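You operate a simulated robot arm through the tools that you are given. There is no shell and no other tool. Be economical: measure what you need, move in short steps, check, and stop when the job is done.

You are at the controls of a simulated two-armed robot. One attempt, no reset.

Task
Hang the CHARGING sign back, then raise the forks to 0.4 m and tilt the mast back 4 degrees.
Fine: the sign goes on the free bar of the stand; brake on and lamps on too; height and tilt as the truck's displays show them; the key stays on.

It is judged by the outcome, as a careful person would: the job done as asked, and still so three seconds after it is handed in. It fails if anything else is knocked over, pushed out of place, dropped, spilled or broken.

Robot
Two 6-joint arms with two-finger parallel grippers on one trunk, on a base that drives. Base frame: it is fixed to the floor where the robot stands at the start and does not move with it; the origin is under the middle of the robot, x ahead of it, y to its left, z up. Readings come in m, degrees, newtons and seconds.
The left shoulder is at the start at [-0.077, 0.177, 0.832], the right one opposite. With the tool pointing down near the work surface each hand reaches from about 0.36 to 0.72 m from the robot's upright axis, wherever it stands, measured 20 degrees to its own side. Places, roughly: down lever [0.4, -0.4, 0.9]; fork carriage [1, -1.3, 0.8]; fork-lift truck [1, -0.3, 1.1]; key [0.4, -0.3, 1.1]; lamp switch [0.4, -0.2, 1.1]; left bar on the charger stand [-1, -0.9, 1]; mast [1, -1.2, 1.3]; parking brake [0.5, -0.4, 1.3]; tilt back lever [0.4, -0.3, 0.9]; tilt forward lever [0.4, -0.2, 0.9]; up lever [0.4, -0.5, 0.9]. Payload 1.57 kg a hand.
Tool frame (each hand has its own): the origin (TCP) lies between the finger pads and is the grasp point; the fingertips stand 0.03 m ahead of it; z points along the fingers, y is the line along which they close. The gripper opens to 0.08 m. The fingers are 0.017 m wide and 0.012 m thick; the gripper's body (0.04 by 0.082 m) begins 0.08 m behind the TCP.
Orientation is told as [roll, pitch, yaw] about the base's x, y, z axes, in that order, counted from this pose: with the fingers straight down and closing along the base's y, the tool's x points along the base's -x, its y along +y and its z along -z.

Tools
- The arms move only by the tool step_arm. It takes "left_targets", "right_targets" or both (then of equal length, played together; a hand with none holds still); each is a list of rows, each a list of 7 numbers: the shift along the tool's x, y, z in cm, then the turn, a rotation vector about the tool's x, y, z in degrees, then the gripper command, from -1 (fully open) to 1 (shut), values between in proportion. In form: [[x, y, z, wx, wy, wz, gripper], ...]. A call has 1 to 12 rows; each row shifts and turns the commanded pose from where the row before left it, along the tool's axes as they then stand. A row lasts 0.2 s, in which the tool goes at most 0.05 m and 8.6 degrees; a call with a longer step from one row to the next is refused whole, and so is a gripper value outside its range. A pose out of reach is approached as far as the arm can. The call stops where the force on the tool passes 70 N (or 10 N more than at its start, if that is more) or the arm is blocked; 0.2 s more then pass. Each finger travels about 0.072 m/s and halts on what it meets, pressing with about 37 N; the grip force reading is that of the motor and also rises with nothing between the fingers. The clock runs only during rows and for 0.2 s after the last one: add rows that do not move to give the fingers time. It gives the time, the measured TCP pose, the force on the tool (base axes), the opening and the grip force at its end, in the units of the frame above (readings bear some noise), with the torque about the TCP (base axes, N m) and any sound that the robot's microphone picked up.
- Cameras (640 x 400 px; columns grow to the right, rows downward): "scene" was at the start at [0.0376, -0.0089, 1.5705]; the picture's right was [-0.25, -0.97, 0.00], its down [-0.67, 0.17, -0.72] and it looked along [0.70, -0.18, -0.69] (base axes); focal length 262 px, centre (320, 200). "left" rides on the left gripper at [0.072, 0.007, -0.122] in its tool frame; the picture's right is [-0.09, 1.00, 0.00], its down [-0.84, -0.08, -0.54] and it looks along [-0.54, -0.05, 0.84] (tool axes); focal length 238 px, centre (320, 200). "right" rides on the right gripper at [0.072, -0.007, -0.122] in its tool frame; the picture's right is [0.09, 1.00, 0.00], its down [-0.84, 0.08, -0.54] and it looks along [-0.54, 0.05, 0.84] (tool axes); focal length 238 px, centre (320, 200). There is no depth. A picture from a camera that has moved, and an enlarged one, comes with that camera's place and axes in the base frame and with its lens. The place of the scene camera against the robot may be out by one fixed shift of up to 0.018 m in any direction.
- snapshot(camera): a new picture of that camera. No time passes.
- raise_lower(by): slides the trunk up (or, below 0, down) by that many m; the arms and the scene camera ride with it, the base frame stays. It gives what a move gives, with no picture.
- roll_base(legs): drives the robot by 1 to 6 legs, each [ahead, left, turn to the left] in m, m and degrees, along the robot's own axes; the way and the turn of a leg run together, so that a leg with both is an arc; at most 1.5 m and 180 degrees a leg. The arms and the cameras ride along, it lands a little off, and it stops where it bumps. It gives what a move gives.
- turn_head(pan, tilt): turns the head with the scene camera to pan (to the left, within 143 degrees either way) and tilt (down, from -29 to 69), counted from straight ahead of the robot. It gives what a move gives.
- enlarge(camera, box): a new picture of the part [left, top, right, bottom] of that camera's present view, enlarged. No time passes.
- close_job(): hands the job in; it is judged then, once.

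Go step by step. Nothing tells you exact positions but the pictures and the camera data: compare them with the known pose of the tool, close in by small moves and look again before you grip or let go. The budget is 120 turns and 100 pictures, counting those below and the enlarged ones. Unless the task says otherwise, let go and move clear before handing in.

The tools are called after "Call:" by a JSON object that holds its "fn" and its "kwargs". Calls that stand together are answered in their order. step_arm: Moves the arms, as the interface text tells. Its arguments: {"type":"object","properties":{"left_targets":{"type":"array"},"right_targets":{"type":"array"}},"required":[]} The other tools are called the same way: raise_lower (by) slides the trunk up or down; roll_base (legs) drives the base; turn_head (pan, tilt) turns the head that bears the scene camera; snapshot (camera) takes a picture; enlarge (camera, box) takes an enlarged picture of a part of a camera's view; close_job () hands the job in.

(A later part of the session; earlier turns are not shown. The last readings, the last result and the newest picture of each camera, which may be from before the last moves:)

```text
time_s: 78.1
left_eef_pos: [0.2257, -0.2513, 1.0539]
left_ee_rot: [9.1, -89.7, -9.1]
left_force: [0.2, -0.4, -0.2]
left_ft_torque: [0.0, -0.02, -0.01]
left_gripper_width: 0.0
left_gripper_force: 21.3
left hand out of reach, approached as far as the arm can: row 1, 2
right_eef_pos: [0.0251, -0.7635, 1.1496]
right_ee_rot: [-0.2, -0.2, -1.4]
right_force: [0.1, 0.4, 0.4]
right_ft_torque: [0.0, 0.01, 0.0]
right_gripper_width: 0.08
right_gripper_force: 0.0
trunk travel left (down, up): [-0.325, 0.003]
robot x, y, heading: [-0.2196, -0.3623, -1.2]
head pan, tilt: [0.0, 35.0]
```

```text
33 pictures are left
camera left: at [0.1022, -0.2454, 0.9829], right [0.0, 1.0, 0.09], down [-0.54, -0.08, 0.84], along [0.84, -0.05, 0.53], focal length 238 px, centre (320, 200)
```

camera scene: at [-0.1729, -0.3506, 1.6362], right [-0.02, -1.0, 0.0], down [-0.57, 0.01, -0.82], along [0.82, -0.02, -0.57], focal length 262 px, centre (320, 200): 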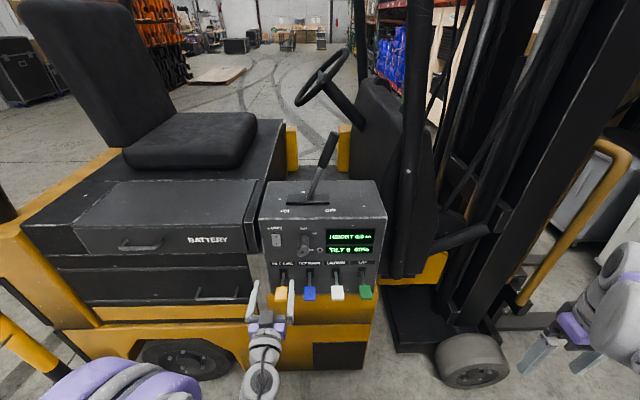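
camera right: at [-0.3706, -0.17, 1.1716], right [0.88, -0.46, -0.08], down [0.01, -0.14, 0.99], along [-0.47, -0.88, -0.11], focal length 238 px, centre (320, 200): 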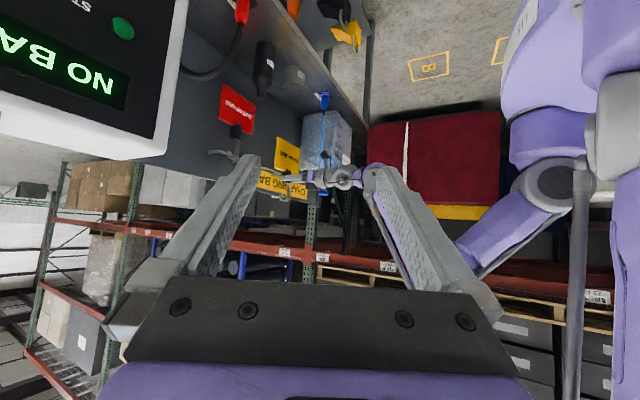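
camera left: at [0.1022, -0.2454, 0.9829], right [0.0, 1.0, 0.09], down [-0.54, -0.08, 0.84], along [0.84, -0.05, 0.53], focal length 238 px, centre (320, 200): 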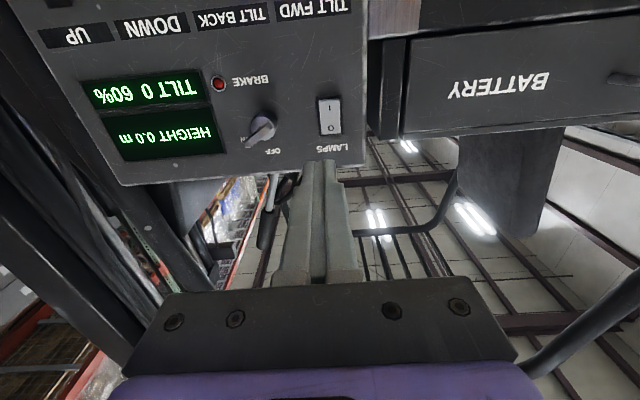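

Switch centre is at (0.436, −0.24, 1.061), I-half at z≈1.047. I approach with closed fingertips.

Call:
{"fn": "step_arm", "kwargs": {"left_targets": [[0.5, 0.6, 4, 0, 0, 0, 1], [0.4, 0.5, 4, 0, 0, 0, 1], [0, 0, 4, 0, 0, 0, 1], [0, 0, 4, 0, 0, 0, 1]]}}

Call:
{"fn": "enlarge", "kwargs": {"camera": "left", "box": [220, 60, 420, 200]}}

```text
time_s: 79.1
left_eef_pos: [0.3851, -0.2395, 1.039]
left_ee_rot: [13.5, -89.6, -13.6]
left_force: [0.3, 1.2, -0.5]
left_ft_torque: [-0.01, -0.01, -0.03]
left_gripper_width: 0.0002
left_gripper_force: 21.0
right_eef_pos: [0.0249, -0.7642, 1.1513]
right_ee_rot: [-0.2, -0.2, -1.5]
right_force: [0.4, 0.3, 0.1]
right_ft_torque: [0.01, -0.02, 0.0]
right_gripper_width: 0.0802
right_gripper_force: 0.1
trunk travel left (down, up): [-0.325, 0.003]
robot x, y, heading: [-0.2162, -0.3609, -1.2]
head pan, tilt: [0.0, 35.0]
```

```text
2.86 times, centred on (320, 130) of left
camera zoom: at [0.262, -0.2335, 0.968], right [0.0, 1.0, 0.09], down [-0.54, -0.08, 0.84], along [0.84, -0.05, 0.54], focal length 681 px, centre (320, 400)
```

zoom: 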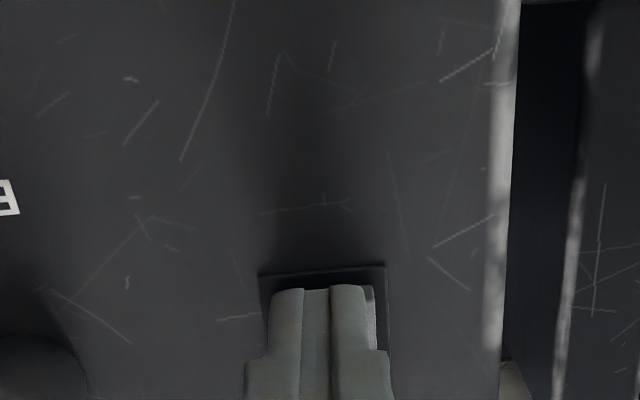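

I raise 0.8 cm to meet the I-half and press gently.

Call:
{"fn": "step_arm", "kwargs": {"left_targets": [[-0.8, 0, 0, 0, 0, 0, 1], [0, 0, 0.7, 0, 0, 0, 1], [0, 0, 0.6, 0, 0, 0, 1], [0, 0, 0.5, 0, 0, 0, 1]]}}

```text
time_s: 80.1
left_eef_pos: [0.3923, -0.2412, 1.05]
left_ee_rot: [1.9, -89.8, -2.1]
left_force: [-50.6, 2.1, -25.2]
left_ft_torque: [0.21, 0.34, 0.12]
left_gripper_width: 0.0
left_gripper_force: 21.2
right_eef_pos: [0.0213, -0.7627, 1.1519]
right_ee_rot: [-0.2, -0.4, -1.3]
right_force: [-0.5, -0.5, 1.4]
right_ft_torque: [-0.01, 0.0, 0.01]
right_gripper_width: 0.0797
right_gripper_force: 0.0
trunk travel left (down, up): [-0.325, 0.003]
robot x, y, heading: [-0.2207, -0.3626, -0.9]
head pan, tilt: [0.0, 35.0]
stopped in row 4 (left hand): the force on the tool passed its limit at 79 N (the readings are from after the stop); the commanded pose is now the measured one
```

Firm contact at the switch. I back away and look whether it flipped.

Call:
{"fn": "step_arm", "kwargs": {"left_targets": [[0, 0, -3, 0, 0, 0, 1], [0, 0, -4, 0, 0, 0, 1], [0, 0, -4, 0, 0, 0, 1]]}}

Call:
{"fn": "enlarge", "kwargs": {"camera": "left", "box": [100, 0, 420, 200]}}

```text
time_s: 80.9
left_eef_pos: [0.2894, -0.2415, 1.0515]
left_ee_rot: [-5.5, -89.7, 5.4]
left_force: [0.6, 0.7, 0.1]
left_ft_torque: [-0.04, 0.01, -0.01]
left_gripper_width: 0.0001
left_gripper_force: 21.4
right_eef_pos: [0.0217, -0.7632, 1.1509]
right_ee_rot: [-0.1, -0.3, -1.3]
right_force: [-0.2, 1.0, -0.7]
right_ft_torque: [0.0, 0.0, 0.01]
right_gripper_width: 0.0798
right_gripper_force: 0.0
trunk travel left (down, up): [-0.325, 0.003]
robot x, y, heading: [-0.2166, -0.3583, -1.0]
head pan, tilt: [0.0, 35.0]
```

```text
2.00 times, centred on (260, 100) of left
camera zoom: at [0.1663, -0.2344, 0.9799], right [0.0, 1.0, 0.09], down [-0.54, -0.08, 0.84], along [0.84, -0.05, 0.54], focal length 477 px, centre (440, 400)
```

zoom: 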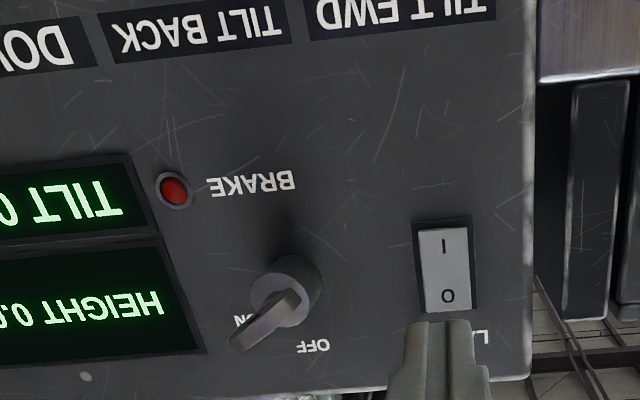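

Call:
{"fn": "enlarge", "kwargs": {"camera": "scene", "box": [260, 180, 388, 260]}}

```text
5.00 times, centred on (324, 220) of scene
camera zoom: at [-0.1745, -0.3505, 1.6363], right [-0.02, -1.0, 0.0], down [-0.57, 0.01, -0.82], along [0.82, -0.02, -0.57], focal length 1312 px, centre (300, 100)
```

zoom: 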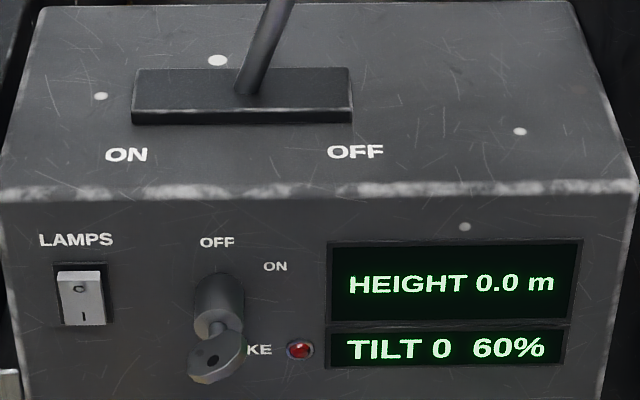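

The rocker flipped to I. Next the brake: grip at about (0.55, −0.40, 1.29), leaning to OFF. I raise the left hand and bring it to the lever's right side, after moving the base 7 cm ahead.

Call:
{"fn": "step_arm", "kwargs": {"left_targets": [[-4, -2, 0, 0, 0, 0, 1], [-4, -2.5, 0, 0, 0, 0, 1], [-4, -2.5, 0, 0, 0, 0, 1], [-4, -2.5, 0, 0, 0, 0, 1], [-4, -2.5, 0, 0, 0, 0, 1], [-4, -2.5, 0, 0, 0, 0, 1], [0, -4, 0, 0, 0, 0, 1], [0, -3.5, 0, 0, 0, 0, 1]]}}

Call:
{"fn": "roll_base", "kwargs": {"legs": [[0.07, 0, 1]]}}

Call:
{"fn": "snapshot", "kwargs": {"camera": "scene"}}

```text
time_s: 82.7
left_eef_pos: [0.2913, -0.4654, 1.2883]
left_ee_rot: [8.2, -89.8, -8.1]
left_force: [0.0, 0.7, 0.3]
left_ft_torque: [0.01, -0.02, 0.02]
left_gripper_width: 0.0
left_gripper_force: 21.5
right_eef_pos: [0.0241, -0.7635, 1.1506]
right_ee_rot: [0.0, -0.2, -1.5]
right_force: [0.7, -0.1, 0.2]
right_ft_torque: [-0.01, 0.01, 0.01]
right_gripper_width: 0.0799
right_gripper_force: 0.0
trunk travel left (down, up): [-0.325, 0.003]
robot x, y, heading: [-0.2136, -0.3569, -1.0]
head pan, tilt: [0.0, 35.0]
```

```text
time_s: 83.7
left_eef_pos: [0.3591, -0.4574, 1.2871]
left_ee_rot: [1.8, -89.7, -1.0]
left_force: [-0.5, -0.7, -0.7]
left_ft_torque: [-0.01, 0.0, -0.02]
left_gripper_width: 0.0
left_gripper_force: 21.6
right_eef_pos: [0.0962, -0.76, 1.1494]
right_ee_rot: [-0.1, -0.1, -0.6]
right_force: [0.0, 0.0, 0.7]
right_ft_torque: [0.01, -0.01, 0.02]
right_gripper_width: 0.0802
right_gripper_force: 0.0
trunk travel left (down, up): [-0.325, 0.003]
robot x, y, heading: [-0.1482, -0.3654, -0.2]
head pan, tilt: [0.0, 35.0]
```

```text
29 pictures are left
camera scene: at [-0.1065, -0.3507, 1.6359], right [0.0, -1.0, 0.0], down [-0.57, 0.0, -0.82], along [0.82, 0.0, -0.57], focal length 262 px, centre (320, 200)
```

scene: 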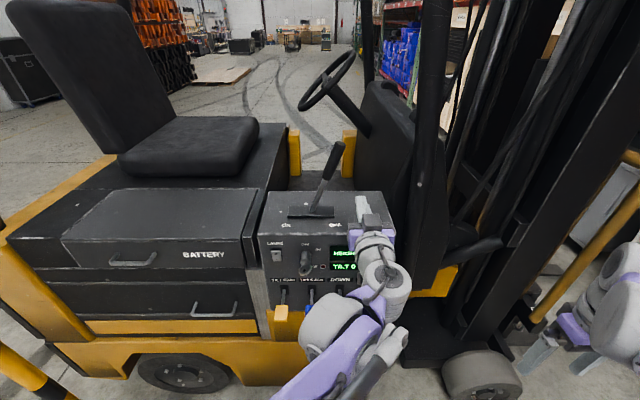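

Call:
{"fn": "step_arm", "kwargs": {"left_targets": [[0, 0, 4.5, 0, 0, 0, 1], [0, 0, 4.5, 0, 0, 0, 1], [0, 0, 4.5, 0, 0, 0, 1], [0, 0, 4.5, 0, 0, 0, 1]]}}

Call:
{"fn": "enlarge", "kwargs": {"camera": "scene", "box": [250, 110, 450, 260]}}

```text
time_s: 84.7
left_eef_pos: [0.5418, -0.4529, 1.2886]
left_ee_rot: [4.7, -89.6, -4.0]
left_force: [0.6, 0.7, -0.4]
left_ft_torque: [-0.02, -0.03, -0.03]
left_gripper_width: 0.0001
left_gripper_force: 21.3
right_eef_pos: [0.101, -0.7597, 1.1501]
right_ee_rot: [0.0, -0.2, -0.5]
right_force: [-0.1, 0.2, -0.3]
right_ft_torque: [-0.03, 0.02, 0.01]
right_gripper_width: 0.0796
right_gripper_force: 0.1
trunk travel left (down, up): [-0.325, 0.003]
robot x, y, heading: [-0.1471, -0.3617, 0.1]
head pan, tilt: [0.0, 35.0]
```

```text
2.67 times, centred on (350, 185) of scene
camera zoom: at [-0.1033, -0.3512, 1.6362], right [0.0, -1.0, 0.0], down [-0.57, 0.0, -0.82], along [0.82, 0.0, -0.57], focal length 700 px, centre (240, 240)
```

zoom: 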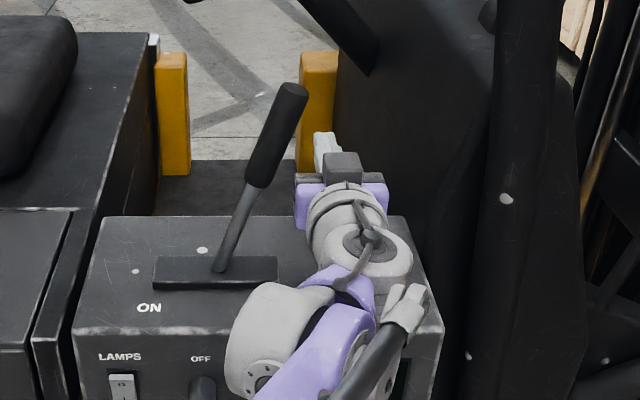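

Fingers are beside the grip. I push toward ON (+y).

Call:
{"fn": "step_arm", "kwargs": {"left_targets": [[0, 1.5, 0, 0, 0, 0, 1], [0, 1.5, 0, 0, 0, 0, 1], [0, 1.5, 0, 0, 0, 0, 1], [0, 1.5, 0, 0, 0, 0, 1], [0, 1.5, 0, 0, 0, 0, 1], [0, 1.5, 0, 0, 0, 0, 1]]}}

Call:
{"fn": "enlarge", "kwargs": {"camera": "scene", "box": [250, 110, 450, 260]}}

```text
time_s: 86.1
left_eef_pos: [0.5387, -0.3648, 1.2868]
left_ee_rot: [-2.7, -89.7, 3.5]
left_force: [-1.2, -1.2, 2.2]
left_ft_torque: [-0.04, 0.04, 0.03]
left_gripper_width: 0.0001
left_gripper_force: 21.5
right_eef_pos: [0.0985, -0.76, 1.1511]
right_ee_rot: [-0.1, -0.3, -0.4]
right_force: [0.3, -0.5, -0.7]
right_ft_torque: [0.01, 0.0, 0.03]
right_gripper_width: 0.0802
right_gripper_force: 0.0
trunk travel left (down, up): [-0.325, 0.003]
robot x, y, heading: [-0.1455, -0.3627, -0.4]
head pan, tilt: [0.0, 35.0]
```

```text
2.67 times, centred on (350, 185) of scene
camera zoom: at [-0.1054, -0.3506, 1.6362], right [0.0, -1.0, 0.0], down [-0.57, 0.0, -0.82], along [0.82, 0.0, -0.57], focal length 700 px, centre (240, 240)
```

zoom: 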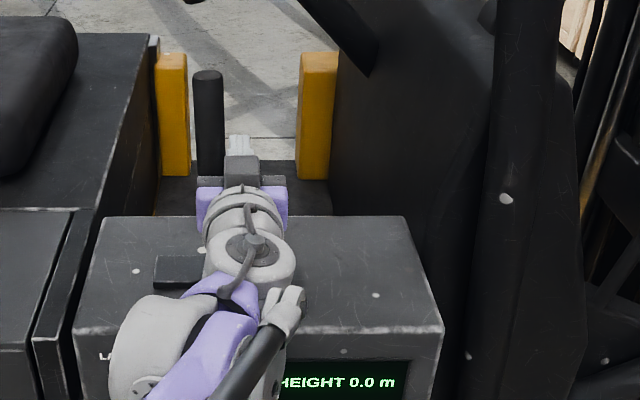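

Lever moves easily and stands upright now. I keep pushing.

Call:
{"fn": "step_arm", "kwargs": {"left_targets": [[0, 1.5, 0, 0, 0, 0, 1], [0, 1.5, 0, 0, 0, 0, 1], [0, 1.5, 0, 0, 0, 0, 1], [0, 1.2, 0, 0, 0, 0, 1], [0, 1, 0, 0, 0, 0, 1], [0, 1, 0, 0, 0, 0, 1]]}}

Call:
{"fn": "enlarge", "kwargs": {"camera": "scene", "box": [250, 110, 450, 260]}}

```text
time_s: 87.5
left_eef_pos: [0.5374, -0.3201, 1.2864]
left_ee_rot: [10.1, -89.4, -12.4]
left_force: [10.6, -41.3, 15.5]
left_ft_torque: [-0.17, 0.2, 0.57]
left_gripper_width: 0.0
left_gripper_force: 20.8
right_eef_pos: [0.0961, -0.7653, 1.1504]
right_ee_rot: [-0.1, -0.4, -0.9]
right_force: [0.3, 0.3, 0.7]
right_ft_torque: [-0.1, -0.02, 0.0]
right_gripper_width: 0.0798
right_gripper_force: 0.1
trunk travel left (down, up): [-0.325, 0.003]
robot x, y, heading: [-0.1502, -0.361, -0.6]
head pan, tilt: [0.0, 35.0]
stopped in row 6 (left hand): the force on the tool passed its limit at 74 N (the readings are from after the stop); the commanded pose is now the measured one
```

```text
2.67 times, centred on (350, 185) of scene
camera zoom: at [-0.104, -0.3548, 1.6365], right [-0.01, -1.0, 0.0], down [-0.57, 0.01, -0.82], along [0.82, -0.01, -0.57], focal length 700 px, centre (240, 240)
```

zoom: 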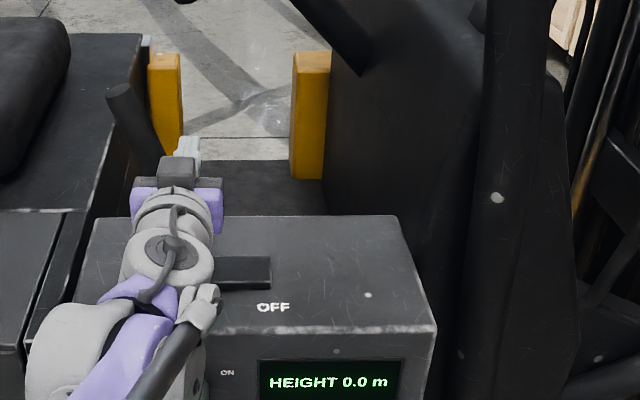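

The brake is at its stop on ON. I back out and bring the hand in front of the panel above the UP lever.

Call:
{"fn": "step_arm", "kwargs": {"left_targets": [[0, -2, 0, 0, 0, 0, 1], [0, -2, -2, 0, 0, 0, 1], [0, -2, -4, 0, 0, 0, 1], [0, -2, -4.4, 0, 0, 0, 1], [0, -2, -4.4, 0, 0, 0, 1], [0, -2, -4.4, 0, 0, 0, 1], [0, -2, -4.4, 0, 0, 0, 1], [4, 0, -2, 0, 0, 0, 1], [4, 0, 0, 0, 0, 0, 1], [4, 0, 0, 0, 0, 0, 1], [4, 0, 0, 0, 0, 0, 1], [4, 0, 0, 0, 0, 0, 1]]}}

Call:
{"fn": "snapshot", "kwargs": {"camera": "scene"}}

Call:
{"fn": "snapshot", "kwargs": {"camera": "left"}}

```text
time_s: 90.1
left_eef_pos: [0.2779, -0.442, 1.087]
left_ee_rot: [2.7, -89.5, -3.8]
left_force: [0.0, 0.1, 0.2]
left_ft_torque: [0.02, 0.02, -0.01]
left_gripper_width: 0.0
left_gripper_force: 21.5
right_eef_pos: [0.0974, -0.7628, 1.1503]
right_ee_rot: [0.0, -0.1, -0.8]
right_force: [-0.3, 0.1, 0.5]
right_ft_torque: [0.0, 0.0, -0.01]
right_gripper_width: 0.0798
right_gripper_force: 0.1
trunk travel left (down, up): [-0.325, 0.003]
robot x, y, heading: [-0.1497, -0.3653, -0.4]
head pan, tilt: [0.0, 35.0]
```

```text
25 pictures are left
camera scene: at [-0.104, -0.3528, 1.6362], right [-0.01, -1.0, 0.0], down [-0.57, 0.01, -0.82], along [0.82, -0.01, -0.57], focal length 262 px, centre (320, 200)
```

scene: 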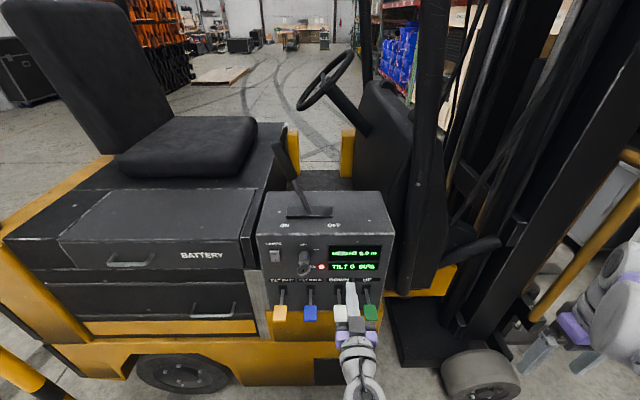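

```text
24 pictures are left
camera left: at [0.1553, -0.4332, 1.017], right [0.02, 1.0, 0.09], down [-0.54, -0.07, 0.84], along [0.84, -0.07, 0.53], focal length 238 px, centre (320, 200)
```

left: 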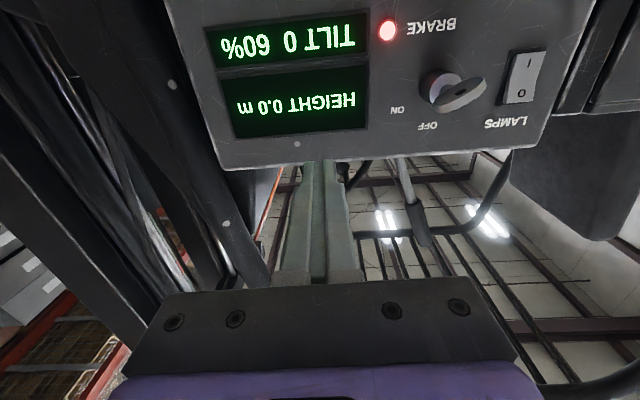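

The BRAKE lamp is lit. For the levers I'll use the right hand pointing down (its camera sees paddles and displays): strafe left, clear the left hand, bring the right hand over the UP paddle.

Call:
{"fn": "roll_base", "kwargs": {"legs": [[0, 0.17, 0.5]]}}

Call:
{"fn": "step_arm", "kwargs": {"left_targets": [[0, 4, 0, 0, 0, 0, 1], [0, 4, 0, 0, 0, 0, 1], [0, 4, 0, 0, 0, 0, 1], [0, 3, 0, 0, 0, 0, 1], [0, 0, 0, 0, 0, 0, 1], [0, 0, 0, 0, 0, 0, 1]], "right_targets": [[-3, 1, 0, 0, 0, 0, 1], [-4, 2, 0, 0, 0, 0, 1], [-4, 2, 0, 0, 0, 0, 1], [-4, 2, 1, 0, 0, 0, 1], [-4, 0, 2, 0, 0, 0, 1], [0, 0, 3, 0, 0, 0, 1]]}}

Call:
{"fn": "snapshot", "kwargs": {"camera": "right"}}

```text
time_s: 92.2
left_eef_pos: [0.2794, -0.2701, 1.0873]
left_ee_rot: [-0.8, -89.4, 0.2]
left_force: [0.3, 0.0, -0.4]
left_ft_torque: [-0.02, 0.01, 0.03]
left_gripper_width: 0.0
left_gripper_force: 21.4
right_eef_pos: [0.1011, -0.5932, 1.1505]
right_ee_rot: [-0.1, -0.2, -0.2]
right_force: [-0.7, -1.1, 1.1]
right_ft_torque: [0.0, 0.03, 0.0]
right_gripper_width: 0.08
right_gripper_force: 0.1
trunk travel left (down, up): [-0.325, 0.003]
robot x, y, heading: [-0.1491, -0.1969, 0.0]
head pan, tilt: [0.0, 35.0]
```

```text
time_s: 93.6
left_eef_pos: [0.28, -0.1174, 1.0895]
left_ee_rot: [-1.5, -89.6, 1.0]
left_force: [-0.3, 0.5, -0.9]
left_ft_torque: [0.01, -0.04, 0.0]
left_gripper_width: 0.0
left_gripper_force: 21.3
right_eef_pos: [0.292, -0.5208, 1.0915]
right_ee_rot: [-0.2, -0.4, -0.2]
right_force: [-0.5, 0.7, 0.2]
right_ft_torque: [0.02, -0.02, -0.01]
right_gripper_width: 0.0001
right_gripper_force: 21.7
trunk travel left (down, up): [-0.325, 0.003]
robot x, y, heading: [-0.1447, -0.1969, 0.1]
head pan, tilt: [0.0, 35.0]
```

```text
23 pictures are left
camera right: at [0.2196, -0.5273, 1.2121], right [-0.09, 1.0, 0.0], down [0.83, 0.08, 0.55], along [0.54, 0.05, -0.84], focal length 238 px, centre (320, 200)
```

right: 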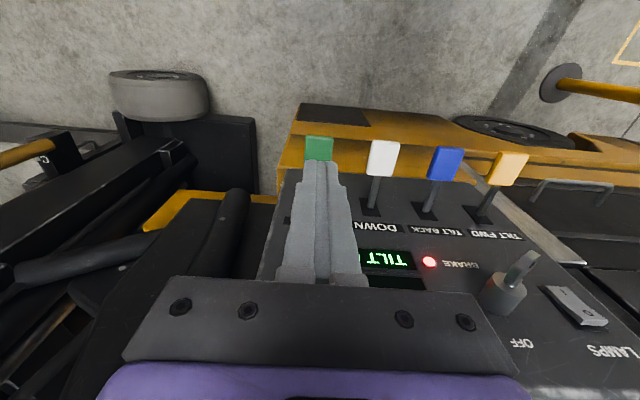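

Paddles: UP (0.341, −0.519, 0.909), DOWN (0.341, −0.428), TILT BACK (0.341, −0.339). I come right above the UP paddle and press down shortly, then release, as a test.

Call:
{"fn": "step_arm", "kwargs": {"right_targets": [[-2.4, 0.1, 3, 0, 0, 0, 1], [-2.1, 0.1, 3, 0, 0, 0, 1], [0, 0, 4, 0, 0, 0, 1], [0, 0, 1, 0, 0, 0, 1]]}}

Call:
{"fn": "step_arm", "kwargs": {"right_targets": [[0, 0, 1, 0, 0, 0, 1], [0, 0, 1, 0, 0, 0, 1], [0, 0, 1, 0, 0, 0, 1], [0, 0, 1, 0, 0, 0, 1]]}}

Call:
{"fn": "snapshot", "kwargs": {"camera": "right"}}

```text
time_s: 94.6
left_eef_pos: [0.2801, -0.118, 1.0897]
left_ee_rot: [-1.1, -89.5, 0.6]
left_force: [-0.1, 0.8, -1.1]
left_ft_torque: [0.01, -0.01, 0.01]
left_gripper_width: 0.0001
left_gripper_force: 21.3
right_eef_pos: [0.3367, -0.5232, 0.9806]
right_ee_rot: [0.0, -0.3, -0.1]
right_force: [0.4, -0.1, 0.0]
right_ft_torque: [-0.06, 0.04, 0.02]
right_gripper_width: 0.0
right_gripper_force: 21.0
trunk travel left (down, up): [-0.325, 0.003]
robot x, y, heading: [-0.1491, -0.199, 0.3]
head pan, tilt: [0.0, 35.0]
```

```text
time_s: 95.6
left_eef_pos: [0.28, -0.1186, 1.0895]
left_ee_rot: [-0.6, -89.5, 0.0]
left_force: [-0.2, 0.4, -0.3]
left_ft_torque: [-0.02, 0.01, 0.0]
left_gripper_width: 0.0
left_gripper_force: 20.9
right_eef_pos: [0.337, -0.5223, 0.9413]
right_ee_rot: [-0.2, -0.2, -0.1]
right_force: [0.2, 0.0, 0.9]
right_ft_torque: [0.03, 0.01, -0.03]
right_gripper_width: 0.0001
right_gripper_force: 21.4
trunk travel left (down, up): [-0.325, 0.003]
robot x, y, heading: [-0.1522, -0.1941, -0.0]
head pan, tilt: [0.0, 35.0]
```

```text
22 pictures are left
camera right: at [0.2652, -0.5282, 1.0631], right [-0.09, 1.0, 0.0], down [0.83, 0.08, 0.55], along [0.54, 0.05, -0.84], focal length 238 px, centre (320, 200)
```

right: 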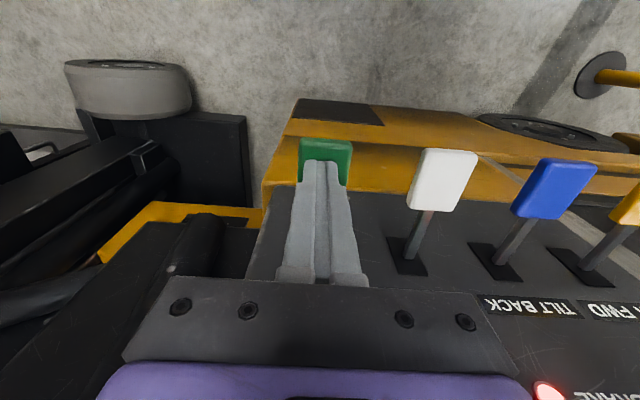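

Just above it. I press 1.5 cm more and read the display with the scene camera.

Call:
{"fn": "step_arm", "kwargs": {"right_targets": [[0, 0, 0.5, 0, 0, 0, 1], [0, 0, 0.5, 0, 0, 0, 1], [0, 0, 0.5, 0, 0, 0, 1]]}}

Call:
{"fn": "enlarge", "kwargs": {"camera": "scene", "box": [330, 190, 490, 330]}}

```text
time_s: 96.4
left_eef_pos: [0.2793, -0.1186, 1.0896]
left_ee_rot: [-0.8, -89.4, 0.3]
left_force: [0.4, 0.0, 0.4]
left_ft_torque: [-0.02, 0.02, 0.02]
left_gripper_width: 0.0
left_gripper_force: 21.5
right_eef_pos: [0.3368, -0.522, 0.9265]
right_ee_rot: [-0.1, -0.2, -0.2]
right_force: [0.0, -0.7, 1.1]
right_ft_torque: [-0.05, 0.01, 0.02]
right_gripper_width: 0.0
right_gripper_force: 21.8
trunk travel left (down, up): [-0.325, 0.003]
robot x, y, heading: [-0.1466, -0.2, 0.4]
head pan, tilt: [0.0, 35.0]
```

```text
2.86 times, centred on (410, 260) of scene
camera zoom: at [-0.1045, -0.1845, 1.6363], right [0.0, -1.0, 0.0], down [-0.57, 0.0, -0.82], along [0.82, 0.0, -0.57], focal length 750 px, centre (63, 29)
```

zoom: 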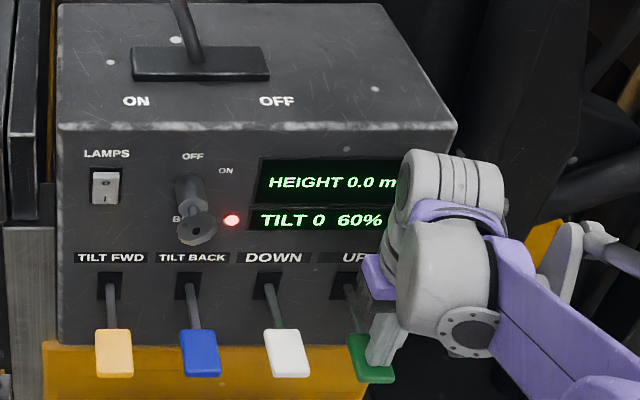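

Call:
{"fn": "step_arm", "kwargs": {"right_targets": [[0, 0, 0.5, 0, 0, 0, 1], [0, 0, 0.5, 0, 0, 0, 1], [0, 0, 0.5, 0, 0, 0, 1]]}}

Call:
{"fn": "enlarge", "kwargs": {"camera": "scene", "box": [330, 190, 490, 330]}}

```text
time_s: 97.2
left_eef_pos: [0.2805, -0.118, 1.0896]
left_ee_rot: [-1.4, -89.4, 1.0]
left_force: [-0.2, -0.4, 0.4]
left_ft_torque: [0.02, 0.0, -0.01]
left_gripper_width: 0.0
left_gripper_force: 20.8
right_eef_pos: [0.3369, -0.5204, 0.9117]
right_ee_rot: [-0.1, -0.2, -0.1]
right_force: [0.1, 0.3, 3.4]
right_ft_torque: [-0.01, -0.03, -0.01]
right_gripper_width: 0.0
right_gripper_force: 21.6
trunk travel left (down, up): [-0.325, 0.003]
robot x, y, heading: [-0.149, -0.1965, -0.0]
head pan, tilt: [0.0, 35.0]
```

```text
2.86 times, centred on (410, 260) of scene
camera zoom: at [-0.1044, -0.1844, 1.6363], right [0.0, -1.0, 0.0], down [-0.57, 0.0, -0.82], along [0.82, 0.0, -0.57], focal length 750 px, centre (63, 29)
```

zoom: 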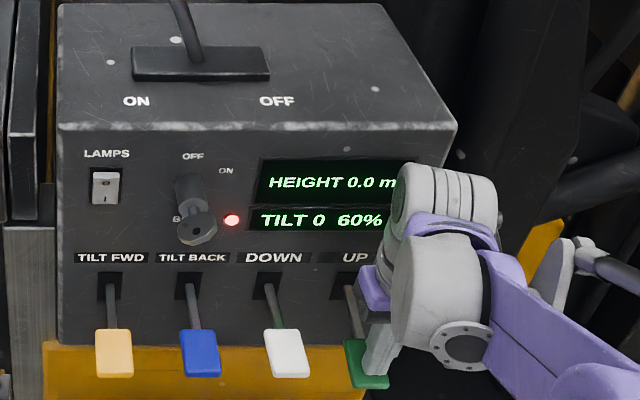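

Contact; the lever gives. I press further.

Call:
{"fn": "step_arm", "kwargs": {"right_targets": [[0, 0, 0.5, 0, 0, 0, 1], [0, 0, 0.5, 0, 0, 0, 1], [0, 0, 0.5, 0, 0, 0, 1]]}}

Call:
{"fn": "enlarge", "kwargs": {"camera": "scene", "box": [330, 190, 490, 330]}}

```text
time_s: 98.0
left_eef_pos: [0.2782, -0.1156, 1.0912]
left_ee_rot: [-23.6, -89.8, 23.0]
left_force: [-0.4, 0.0, -0.9]
left_ft_torque: [0.0, 0.02, -0.02]
left_gripper_width: 0.0001
left_gripper_force: 21.8
right_eef_pos: [0.3361, -0.5188, 0.9019]
right_ee_rot: [-0.2, -0.5, -0.1]
right_force: [-0.3, -3.8, 57.3]
right_ft_torque: [-0.11, -0.5, -0.02]
right_gripper_width: 0.0
right_gripper_force: 21.5
trunk travel left (down, up): [-0.325, 0.003]
robot x, y, heading: [-0.1465, -0.1955, -0.0]
head pan, tilt: [0.0, 35.0]
```

```text
2.86 times, centred on (410, 260) of scene
camera zoom: at [-0.1094, -0.1818, 1.637], right [0.0, -1.0, 0.0], down [-0.57, 0.0, -0.82], along [0.82, 0.0, -0.57], focal length 750 px, centre (63, 29)
```

zoom: 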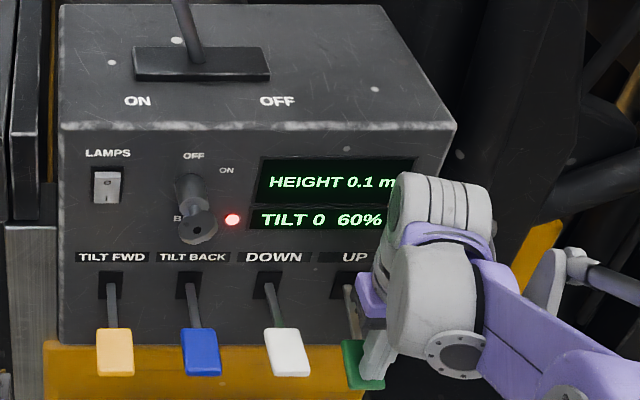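

Pressing lifts: HEIGHT 0.1 m now. I hold it for a moment at slightly less force and read again.

Call:
{"fn": "step_arm", "kwargs": {"right_targets": [[0, 0, -0.2, 0, 0, 0, 1], [0, 0, 0, 0, 0, 0, 1]]}}

Call:
{"fn": "enlarge", "kwargs": {"camera": "scene", "box": [370, 220, 450, 270]}}

```text
time_s: 98.6
left_eef_pos: [0.2773, -0.117, 1.0915]
left_ee_rot: [-16.5, -89.7, 16.0]
left_force: [0.7, 0.9, -0.3]
left_ft_torque: [-0.04, 0.01, -0.04]
left_gripper_width: 0.0001
left_gripper_force: 21.6
right_eef_pos: [0.3359, -0.52, 0.9013]
right_ee_rot: [-0.2, -0.4, -0.2]
right_force: [0.3, -1.8, 49.7]
right_ft_torque: [-0.06, -0.45, -0.02]
right_gripper_width: 0.0002
right_gripper_force: 21.2
trunk travel left (down, up): [-0.325, 0.003]
robot x, y, heading: [-0.1405, -0.1979, 0.1]
head pan, tilt: [0.0, 35.0]
```

```text
8.00 times, centred on (410, 245) of scene
camera zoom: at [-0.1087, -0.1819, 1.6364], right [0.0, -1.0, 0.0], down [-0.57, 0.0, -0.82], along [0.82, 0.0, -0.57], focal length 2099 px, centre (-400, -160)
```

zoom: 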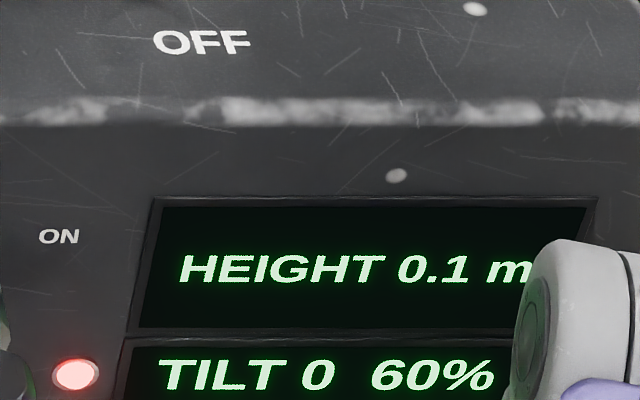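

Call:
{"fn": "step_arm", "kwargs": {"right_targets": [[0, 0, 0, 0, 0, 0, 1], [0, 0, 0, 0, 0, 0, 1], [0, 0, 0, 0, 0, 0, 1], [0, 0, 0, 0, 0, 0, 1]]}}

Call:
{"fn": "enlarge", "kwargs": {"camera": "scene", "box": [370, 220, 450, 270]}}

```text
time_s: 99.6
left_eef_pos: [0.2773, -0.1172, 1.0897]
left_ee_rot: [-17.1, -89.7, 16.6]
left_force: [0.4, 0.4, 0.3]
left_ft_torque: [-0.01, 0.0, 0.03]
left_gripper_width: 0.0
left_gripper_force: 21.7
right_eef_pos: [0.3351, -0.5207, 0.9015]
right_ee_rot: [-0.2, -0.5, -0.1]
right_force: [0.4, -1.3, 50.2]
right_ft_torque: [-0.09, -0.44, 0.0]
right_gripper_width: 0.0001
right_gripper_force: 21.4
trunk travel left (down, up): [-0.325, 0.003]
robot x, y, heading: [-0.1473, -0.1947, 0.0]
head pan, tilt: [0.0, 35.0]
```

```text
8.00 times, centred on (410, 245) of scene
camera zoom: at [-0.1087, -0.1818, 1.6364], right [0.0, -1.0, 0.0], down [-0.57, 0.0, -0.82], along [0.82, 0.0, -0.57], focal length 2099 px, centre (-400, -160)
```

zoom: 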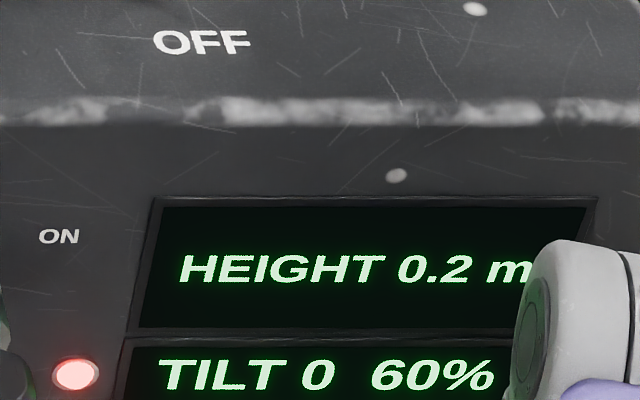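

About 0.1 m/s. Hold 1.0 s more and read.

Call:
{"fn": "step_arm", "kwargs": {"right_targets": [[0, 0, 0, 0, 0, 0, 1], [0, 0, 0, 0, 0, 0, 1], [0, 0, 0, 0, 0, 0, 1], [0, 0, 0, 0, 0, 0, 1]]}}

Call:
{"fn": "enlarge", "kwargs": {"camera": "scene", "box": [370, 220, 450, 270]}}

```text
time_s: 100.6
left_eef_pos: [0.2768, -0.1166, 1.0906]
left_ee_rot: [-17.2, -89.7, 16.8]
left_force: [0.2, -0.8, 0.8]
left_ft_torque: [-0.02, 0.01, 0.01]
left_gripper_width: 0.0002
left_gripper_force: 21.8
right_eef_pos: [0.3353, -0.5206, 0.901]
right_ee_rot: [-0.2, -0.4, -0.2]
right_force: [-0.3, -1.1, 49.6]
right_ft_torque: [-0.03, -0.4, -0.01]
right_gripper_width: 0.0
right_gripper_force: 21.0
trunk travel left (down, up): [-0.325, 0.003]
robot x, y, heading: [-0.1465, -0.195, 0.2]
head pan, tilt: [0.0, 35.0]
```

```text
8.00 times, centred on (410, 245) of scene
camera zoom: at [-0.1087, -0.1818, 1.6364], right [0.0, -1.0, 0.0], down [-0.57, 0.0, -0.82], along [0.82, 0.0, -0.57], focal length 2099 px, centre (-400, -160)
```

zoom: 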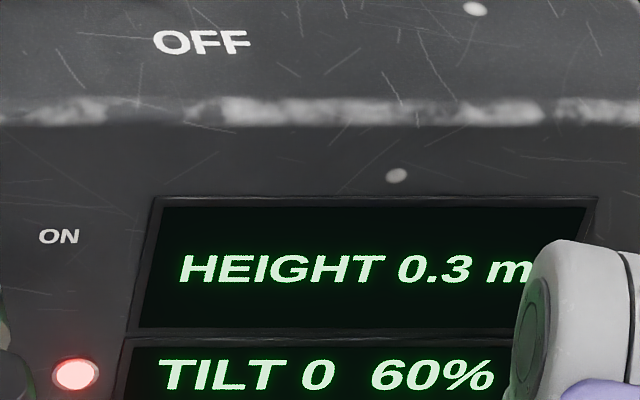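

Now 0.3 m. I hold 0.6 s more, then release upward.

Call:
{"fn": "step_arm", "kwargs": {"right_targets": [[0, 0, 0, 0, 0, 0, 1], [0, 0, 0, 0, 0, 0, 1], [0, 0, 0, 0, 0, 0, 1], [0, 0, -3, 0, 0, 0, 1], [0, 0, -4, 0, 0, 0, 1]]}}

Call:
{"fn": "enlarge", "kwargs": {"camera": "scene", "box": [370, 220, 450, 270]}}

```text
time_s: 101.8
left_eef_pos: [0.28, -0.1175, 1.0889]
left_ee_rot: [-3.5, -89.5, 3.0]
left_force: [-0.7, -0.3, -0.2]
left_ft_torque: [0.02, -0.01, 0.03]
left_gripper_width: 0.0002
left_gripper_force: 21.6
right_eef_pos: [0.3374, -0.5228, 0.9699]
right_ee_rot: [-0.1, -0.2, -0.3]
right_force: [-0.4, 0.3, 0.0]
right_ft_torque: [0.02, -0.02, 0.03]
right_gripper_width: 0.0001
right_gripper_force: 21.2
trunk travel left (down, up): [-0.325, 0.003]
robot x, y, heading: [-0.1484, -0.1944, 0.1]
head pan, tilt: [0.0, 35.0]
```

```text
8.00 times, centred on (410, 245) of scene
camera zoom: at [-0.1048, -0.1837, 1.6361], right [0.0, -1.0, 0.0], down [-0.57, 0.0, -0.82], along [0.82, 0.0, -0.57], focal length 2099 px, centre (-400, -160)
```

zoom: 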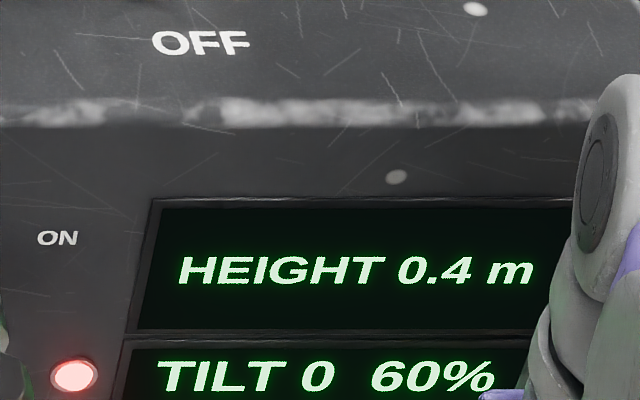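

HEIGHT 0.4 m. Now I move over to the TILT BACK (blue) paddle and check whether the display stays visible.

Call:
{"fn": "step_arm", "kwargs": {"right_targets": [[0, 0, -3, 0, 0, 0, 1], [0, 4.5, 0, 0, 0, 0, 1], [0, 4.5, 0, 0, 0, 0, 1], [0, 4.5, 0, 0, 0, 0, 1], [0, 4.6, 0, 0, 0, 0, 1], [0, 0, 3, 0, 0, 0, 1], [0, 0, 3, 0, 0, 0, 1]]}}

Call:
{"fn": "enlarge", "kwargs": {"camera": "scene", "box": [330, 190, 490, 330]}}

```text
time_s: 103.1
left_eef_pos: [0.2772, -0.1171, 1.091]
left_ee_rot: [-7.5, -89.7, 7.0]
left_force: [-0.4, -0.5, 0.5]
left_ft_torque: [-0.03, 0.0, 0.03]
left_gripper_width: 0.0001
left_gripper_force: 21.2
right_eef_pos: [0.3361, -0.3406, 0.9925]
right_ee_rot: [-0.2, -0.7, -0.3]
right_force: [-6.1, 1.9, 39.8]
right_ft_torque: [-0.16, -1.38, 0.05]
right_gripper_width: 0.0002
right_gripper_force: 21.5
trunk travel left (down, up): [-0.325, 0.003]
robot x, y, heading: [-0.1483, -0.1947, 0.3]
head pan, tilt: [0.0, 35.0]
stopped in row 6 (right hand): the force on the tool passed its limit at 104 N (the readings are from after the stop); the commanded pose is now the measured one
```

```text
2.86 times, centred on (410, 260) of scene
camera zoom: at [-0.1089, -0.1834, 1.6367], right [0.0, -1.0, 0.0], down [-0.57, 0.0, -0.82], along [0.82, 0.0, -0.57], focal length 750 px, centre (63, 29)
```

zoom: 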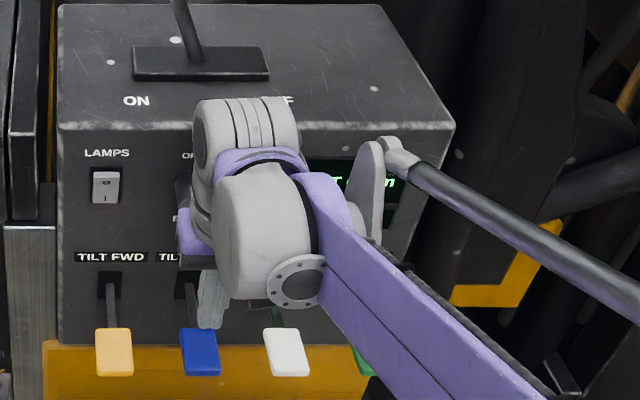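

The gripper body met something—probably the key. I lift straight up and back, and check the key.

Call:
{"fn": "step_arm", "kwargs": {"right_targets": [[0, 0, -2, 0, 0, 0, 1], [0, 0, -3, 0, 0, 0, 1], [4, 0, -2, 0, 0, 0, 1], [4, 0, -2, 0, 0, 0, 1], [4, -2, 0, 0, 0, 0, 1], [0, -4, 0, 0, 0, 0, 1], [0, -4, 0, 0, 0, 0, 1], [0, -4, 0, 0, 0, 0, 1]]}}

Call:
{"fn": "enlarge", "kwargs": {"camera": "scene", "box": [330, 190, 490, 330]}}

```text
time_s: 104.9
left_eef_pos: [0.2802, -0.1202, 1.0905]
left_ee_rot: [2.3, -89.5, -2.9]
left_force: [-0.2, 0.1, -0.2]
left_ft_torque: [0.01, -0.01, -0.02]
left_gripper_width: 0.0001
left_gripper_force: 21.2
right_eef_pos: [0.217, -0.483, 1.0782]
right_ee_rot: [-0.2, -0.5, -0.3]
right_force: [-0.7, 0.3, 0.6]
right_ft_torque: [0.04, 0.0, 0.0]
right_gripper_width: 0.0002
right_gripper_force: 21.1
trunk travel left (down, up): [-0.325, 0.003]
robot x, y, heading: [-0.1463, -0.1995, 0.6]
head pan, tilt: [0.0, 35.0]
```

```text
2.86 times, centred on (410, 260) of scene
camera zoom: at [-0.104, -0.1854, 1.6362], right [0.0, -1.0, 0.0], down [-0.57, 0.0, -0.82], along [0.82, 0.0, -0.57], focal length 750 px, centre (63, 29)
```

zoom: 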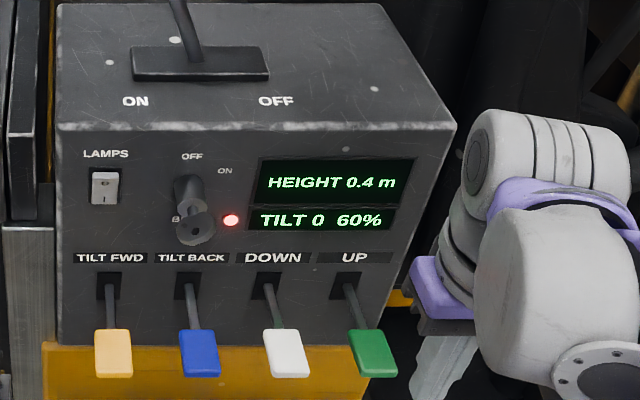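

The key is unchanged and still on. I tilt the right hand 50° so its body stays behind, then approach the blue paddle.

Call:
{"fn": "step_arm", "kwargs": {"right_targets": [[0, 0, 0, 0, -8.4, 0, 1], [0, 0, 0, 0, -8.4, 0, 1], [0, 0, 0, 0, -8.4, 0, 1], [0, 0, 0, 0, -8.4, 0, 1], [0, 0, 0, 0, -8.4, 0, 1], [0, 0, 0, 0, -8, 0, 1], [0, 4, 0, 0, 0, 0, 1], [0, 4, 0, 0, 0, 0, 1], [0, 4, 0, 0, 0, 0, 1], [0, 2.4, 0, 0, 0, 0, 1]]}}

```text
time_s: 107.1
left_eef_pos: [0.2824, -0.118, 1.0889]
left_ee_rot: [-0.8, -89.5, 0.3]
left_force: [-0.2, 1.4, 0.4]
left_ft_torque: [0.0, 0.02, 0.01]
left_gripper_width: 0.0001
left_gripper_force: 21.1
right_eef_pos: [0.2193, -0.3365, 1.0785]
right_ee_rot: [-0.3, -50.4, -0.1]
right_force: [0.2, -0.6, 0.7]
right_ft_torque: [0.04, 0.02, 0.02]
right_gripper_width: 0.0
right_gripper_force: 21.3
trunk travel left (down, up): [-0.325, 0.003]
robot x, y, heading: [-0.1431, -0.1993, 0.0]
head pan, tilt: [0.0, 35.0]
```

Call:
{"fn": "step_arm", "kwargs": {"right_targets": [[0, 0, 4, 0, 0, 0, 1], [0, 0, 4, 0, 0, 0, 1], [0, 0, 4, 0, 0, 0, 1], [2.3, 0, 1.9, 0, 0, 0, 1], [1.5, 0, 1.3, 0, 0, 0, 1]]}}

Call:
{"fn": "enlarge", "kwargs": {"camera": "scene", "box": [330, 190, 490, 330]}}

```text
time_s: 108.3
left_eef_pos: [0.2811, -0.1181, 1.0895]
left_ee_rot: [-0.8, -89.5, 0.1]
left_force: [0.5, 0.3, 0.4]
left_ft_torque: [-0.01, -0.02, -0.01]
left_gripper_width: 0.0
left_gripper_force: 21.3
right_eef_pos: [0.3122, -0.3367, 0.9517]
right_ee_rot: [-0.3, -50.5, -0.1]
right_force: [-0.4, -0.2, 0.0]
right_ft_torque: [-0.02, 0.0, -0.01]
right_gripper_width: 0.0001
right_gripper_force: 21.4
trunk travel left (down, up): [-0.325, 0.003]
robot x, y, heading: [-0.1453, -0.1987, 0.0]
head pan, tilt: [0.0, 35.0]
```

```text
2.86 times, centred on (410, 260) of scene
camera zoom: at [-0.1034, -0.1846, 1.6362], right [0.0, -1.0, 0.0], down [-0.57, 0.0, -0.82], along [0.82, 0.0, -0.57], focal length 750 px, centre (63, 29)
```

zoom: 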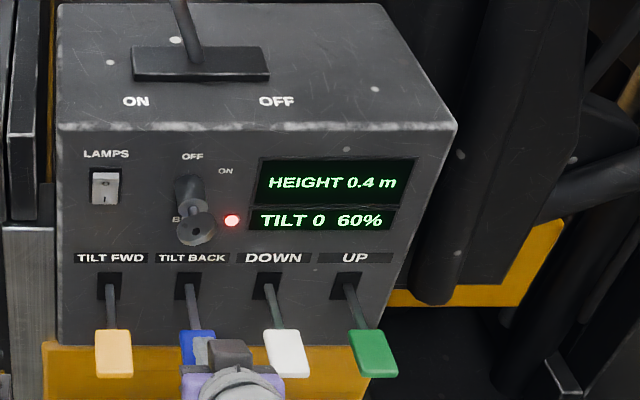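

Display visible and the fingertip is over the blue paddle. I lower onto it.

Call:
{"fn": "step_arm", "kwargs": {"right_targets": [[0.77, 0, 0.64, 0, 0, 0, 1], [0.77, 0, 0.64, 0, 0, 0, 1], [0.77, 0, 0.64, 0, 0, 0, 1], [0.77, 0, 0.64, 0, 0, 0, 1]]}}

Call:
{"fn": "step_arm", "kwargs": {"right_targets": [[0.4, 0, 0.3, 0, 0, 0, 1]]}}

```text
time_s: 109.3
left_eef_pos: [0.2806, -0.1188, 1.0896]
left_ee_rot: [-1.1, -89.5, 0.5]
left_force: [0.0, -0.7, 1.2]
left_ft_torque: [-0.01, -0.01, -0.04]
left_gripper_width: 0.0
left_gripper_force: 21.4
right_eef_pos: [0.3109, -0.3382, 0.9124]
right_ee_rot: [-0.3, -50.4, 0.0]
right_force: [0.1, 0.0, 1.7]
right_ft_torque: [-0.02, -0.05, 0.0]
right_gripper_width: 0.0001
right_gripper_force: 20.8
trunk travel left (down, up): [-0.325, 0.003]
robot x, y, heading: [-0.1514, -0.1965, 0.2]
head pan, tilt: [0.0, 35.0]
```

```text
time_s: 109.7
left_eef_pos: [0.2806, -0.1194, 1.0886]
left_ee_rot: [-0.9, -89.5, 0.5]
left_force: [-0.2, 0.5, 0.5]
left_ft_torque: [0.01, 0.0, 0.02]
left_gripper_width: 0.0001
left_gripper_force: 21.2
right_eef_pos: [0.3086, -0.3383, 0.9068]
right_ee_rot: [-0.2, -50.4, -0.1]
right_force: [0.4, 0.4, 1.2]
right_ft_torque: [0.0, -0.04, 0.04]
right_gripper_width: 0.0
right_gripper_force: 20.8
trunk travel left (down, up): [-0.325, 0.003]
robot x, y, heading: [-0.1481, -0.1979, 0.4]
head pan, tilt: [0.0, 35.0]
```

Call:
{"fn": "step_arm", "kwargs": {"right_targets": [[0.35, 0, 0.35, 0, 0, 0, 1]]}}

Call:
{"fn": "step_arm", "kwargs": {"right_targets": [[0.35, 0, 0.35, 0, 0, 0, 1]]}}

Call:
{"fn": "enlarge", "kwargs": {"camera": "scene", "box": [350, 220, 450, 320]}}

```text
time_s: 110.1
left_eef_pos: [0.2798, -0.1182, 1.0903]
left_ee_rot: [-1.2, -89.6, 0.6]
left_force: [-0.8, -0.5, 1.5]
left_ft_torque: [0.0, 0.01, 0.02]
left_gripper_width: 0.0
left_gripper_force: 21.4
right_eef_pos: [0.3116, -0.3381, 0.902]
right_ee_rot: [-0.3, -50.5, 0.0]
right_force: [-0.2, -0.3, 2.7]
right_ft_torque: [-0.01, -0.04, 0.02]
right_gripper_width: 0.0
right_gripper_force: 21.2
trunk travel left (down, up): [-0.325, 0.003]
robot x, y, heading: [-0.1472, -0.1992, 0.0]
head pan, tilt: [0.0, 35.0]
```

```text
time_s: 110.5
left_eef_pos: [0.2808, -0.1188, 1.0887]
left_ee_rot: [-1.2, -89.5, 0.6]
left_force: [-0.4, -0.1, 0.0]
left_ft_torque: [-0.02, 0.02, 0.05]
left_gripper_width: 0.0
left_gripper_force: 21.2
right_eef_pos: [0.3114, -0.3389, 0.8946]
right_ee_rot: [-0.2, -50.4, -0.1]
right_force: [-0.2, 0.2, 2.7]
right_ft_torque: [0.05, -0.04, -0.05]
right_gripper_width: 0.0
right_gripper_force: 22.2
trunk travel left (down, up): [-0.325, 0.003]
robot x, y, heading: [-0.144, -0.1982, 0.0]
head pan, tilt: [0.0, 35.0]
```

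```text
4.00 times, centred on (400, 270) of scene
camera zoom: at [-0.1039, -0.1845, 1.6363], right [0.0, -1.0, 0.0], down [-0.57, 0.0, -0.82], along [0.82, 0.0, -0.57], focal length 1050 px, centre (0, -80)
```

zoom: 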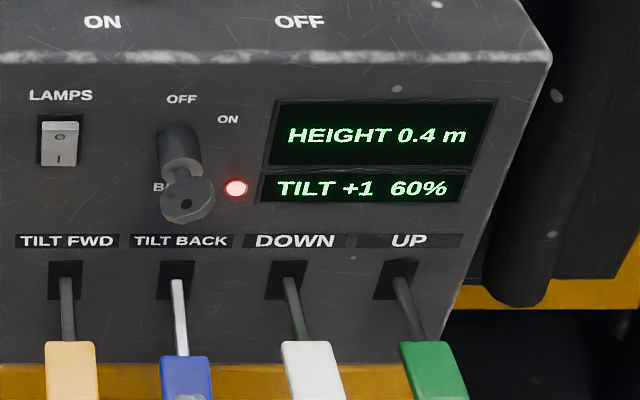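

TILT +1 and running. Hold briefly and read.

Call:
{"fn": "step_arm", "kwargs": {"right_targets": [[0, 0, 0, 0, 0, 0, 1]]}}

Call:
{"fn": "enlarge", "kwargs": {"camera": "scene", "box": [370, 220, 450, 270]}}

```text
time_s: 110.9
left_eef_pos: [0.2806, -0.119, 1.0895]
left_ee_rot: [-1.1, -89.4, 0.6]
left_force: [-0.1, -0.6, -0.3]
left_ft_torque: [0.0, -0.01, 0.01]
left_gripper_width: 0.0
left_gripper_force: 20.6
right_eef_pos: [0.3118, -0.3383, 0.8961]
right_ee_rot: [-0.3, -50.6, -0.2]
right_force: [-0.2, -0.2, 3.4]
right_ft_torque: [0.02, -0.05, -0.01]
right_gripper_width: 0.0
right_gripper_force: 20.8
trunk travel left (down, up): [-0.325, 0.003]
robot x, y, heading: [-0.1514, -0.1961, 0.2]
head pan, tilt: [0.0, 35.0]
```

```text
8.00 times, centred on (410, 245) of scene
camera zoom: at [-0.1043, -0.1845, 1.6362], right [0.0, -1.0, 0.0], down [-0.57, 0.0, -0.82], along [0.82, 0.0, -0.57], focal length 2099 px, centre (-400, -160)
```

zoom: 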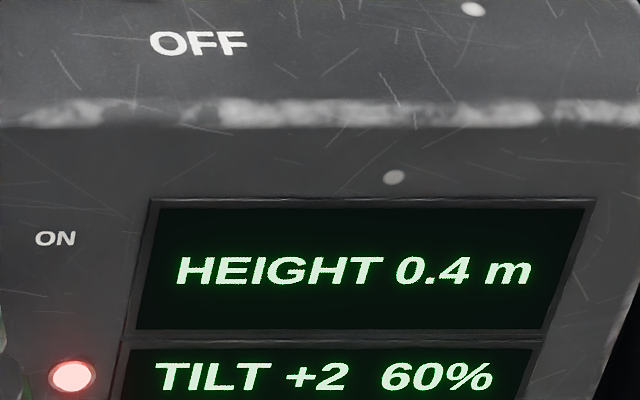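

Call:
{"fn": "step_arm", "kwargs": {"right_targets": [[0, 0, 0, 0, 0, 0, 1]]}}

Call:
{"fn": "enlarge", "kwargs": {"camera": "scene", "box": [370, 220, 450, 270]}}

```text
time_s: 111.3
left_eef_pos: [0.2798, -0.1178, 1.0909]
left_ee_rot: [-1.2, -89.4, 0.6]
left_force: [0.0, 0.8, -0.6]
left_ft_torque: [0.0, 0.0, -0.02]
left_gripper_width: 0.0001
left_gripper_force: 21.6
right_eef_pos: [0.3125, -0.338, 0.8949]
right_ee_rot: [-0.3, -50.5, -0.1]
right_force: [-0.4, 0.0, 2.2]
right_ft_torque: [0.01, -0.04, 0.03]
right_gripper_width: 0.0
right_gripper_force: 21.1
trunk travel left (down, up): [-0.325, 0.003]
robot x, y, heading: [-0.1499, -0.1975, 0.3]
head pan, tilt: [0.0, 35.0]
```

```text
8.00 times, centred on (410, 245) of scene
camera zoom: at [-0.1044, -0.1845, 1.6362], right [0.0, -1.0, 0.0], down [-0.57, 0.0, -0.82], along [0.82, 0.0, -0.57], focal length 2099 px, centre (-400, -160)
```

zoom: 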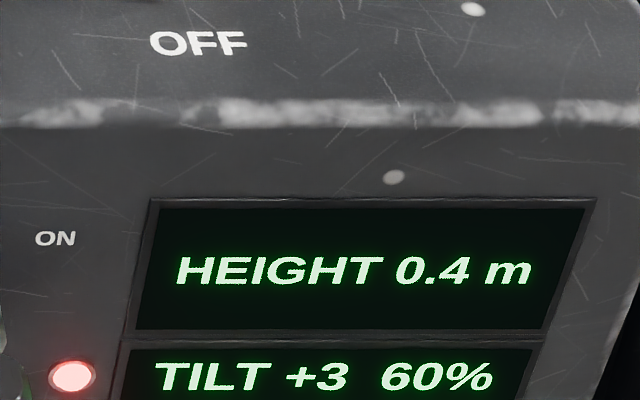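

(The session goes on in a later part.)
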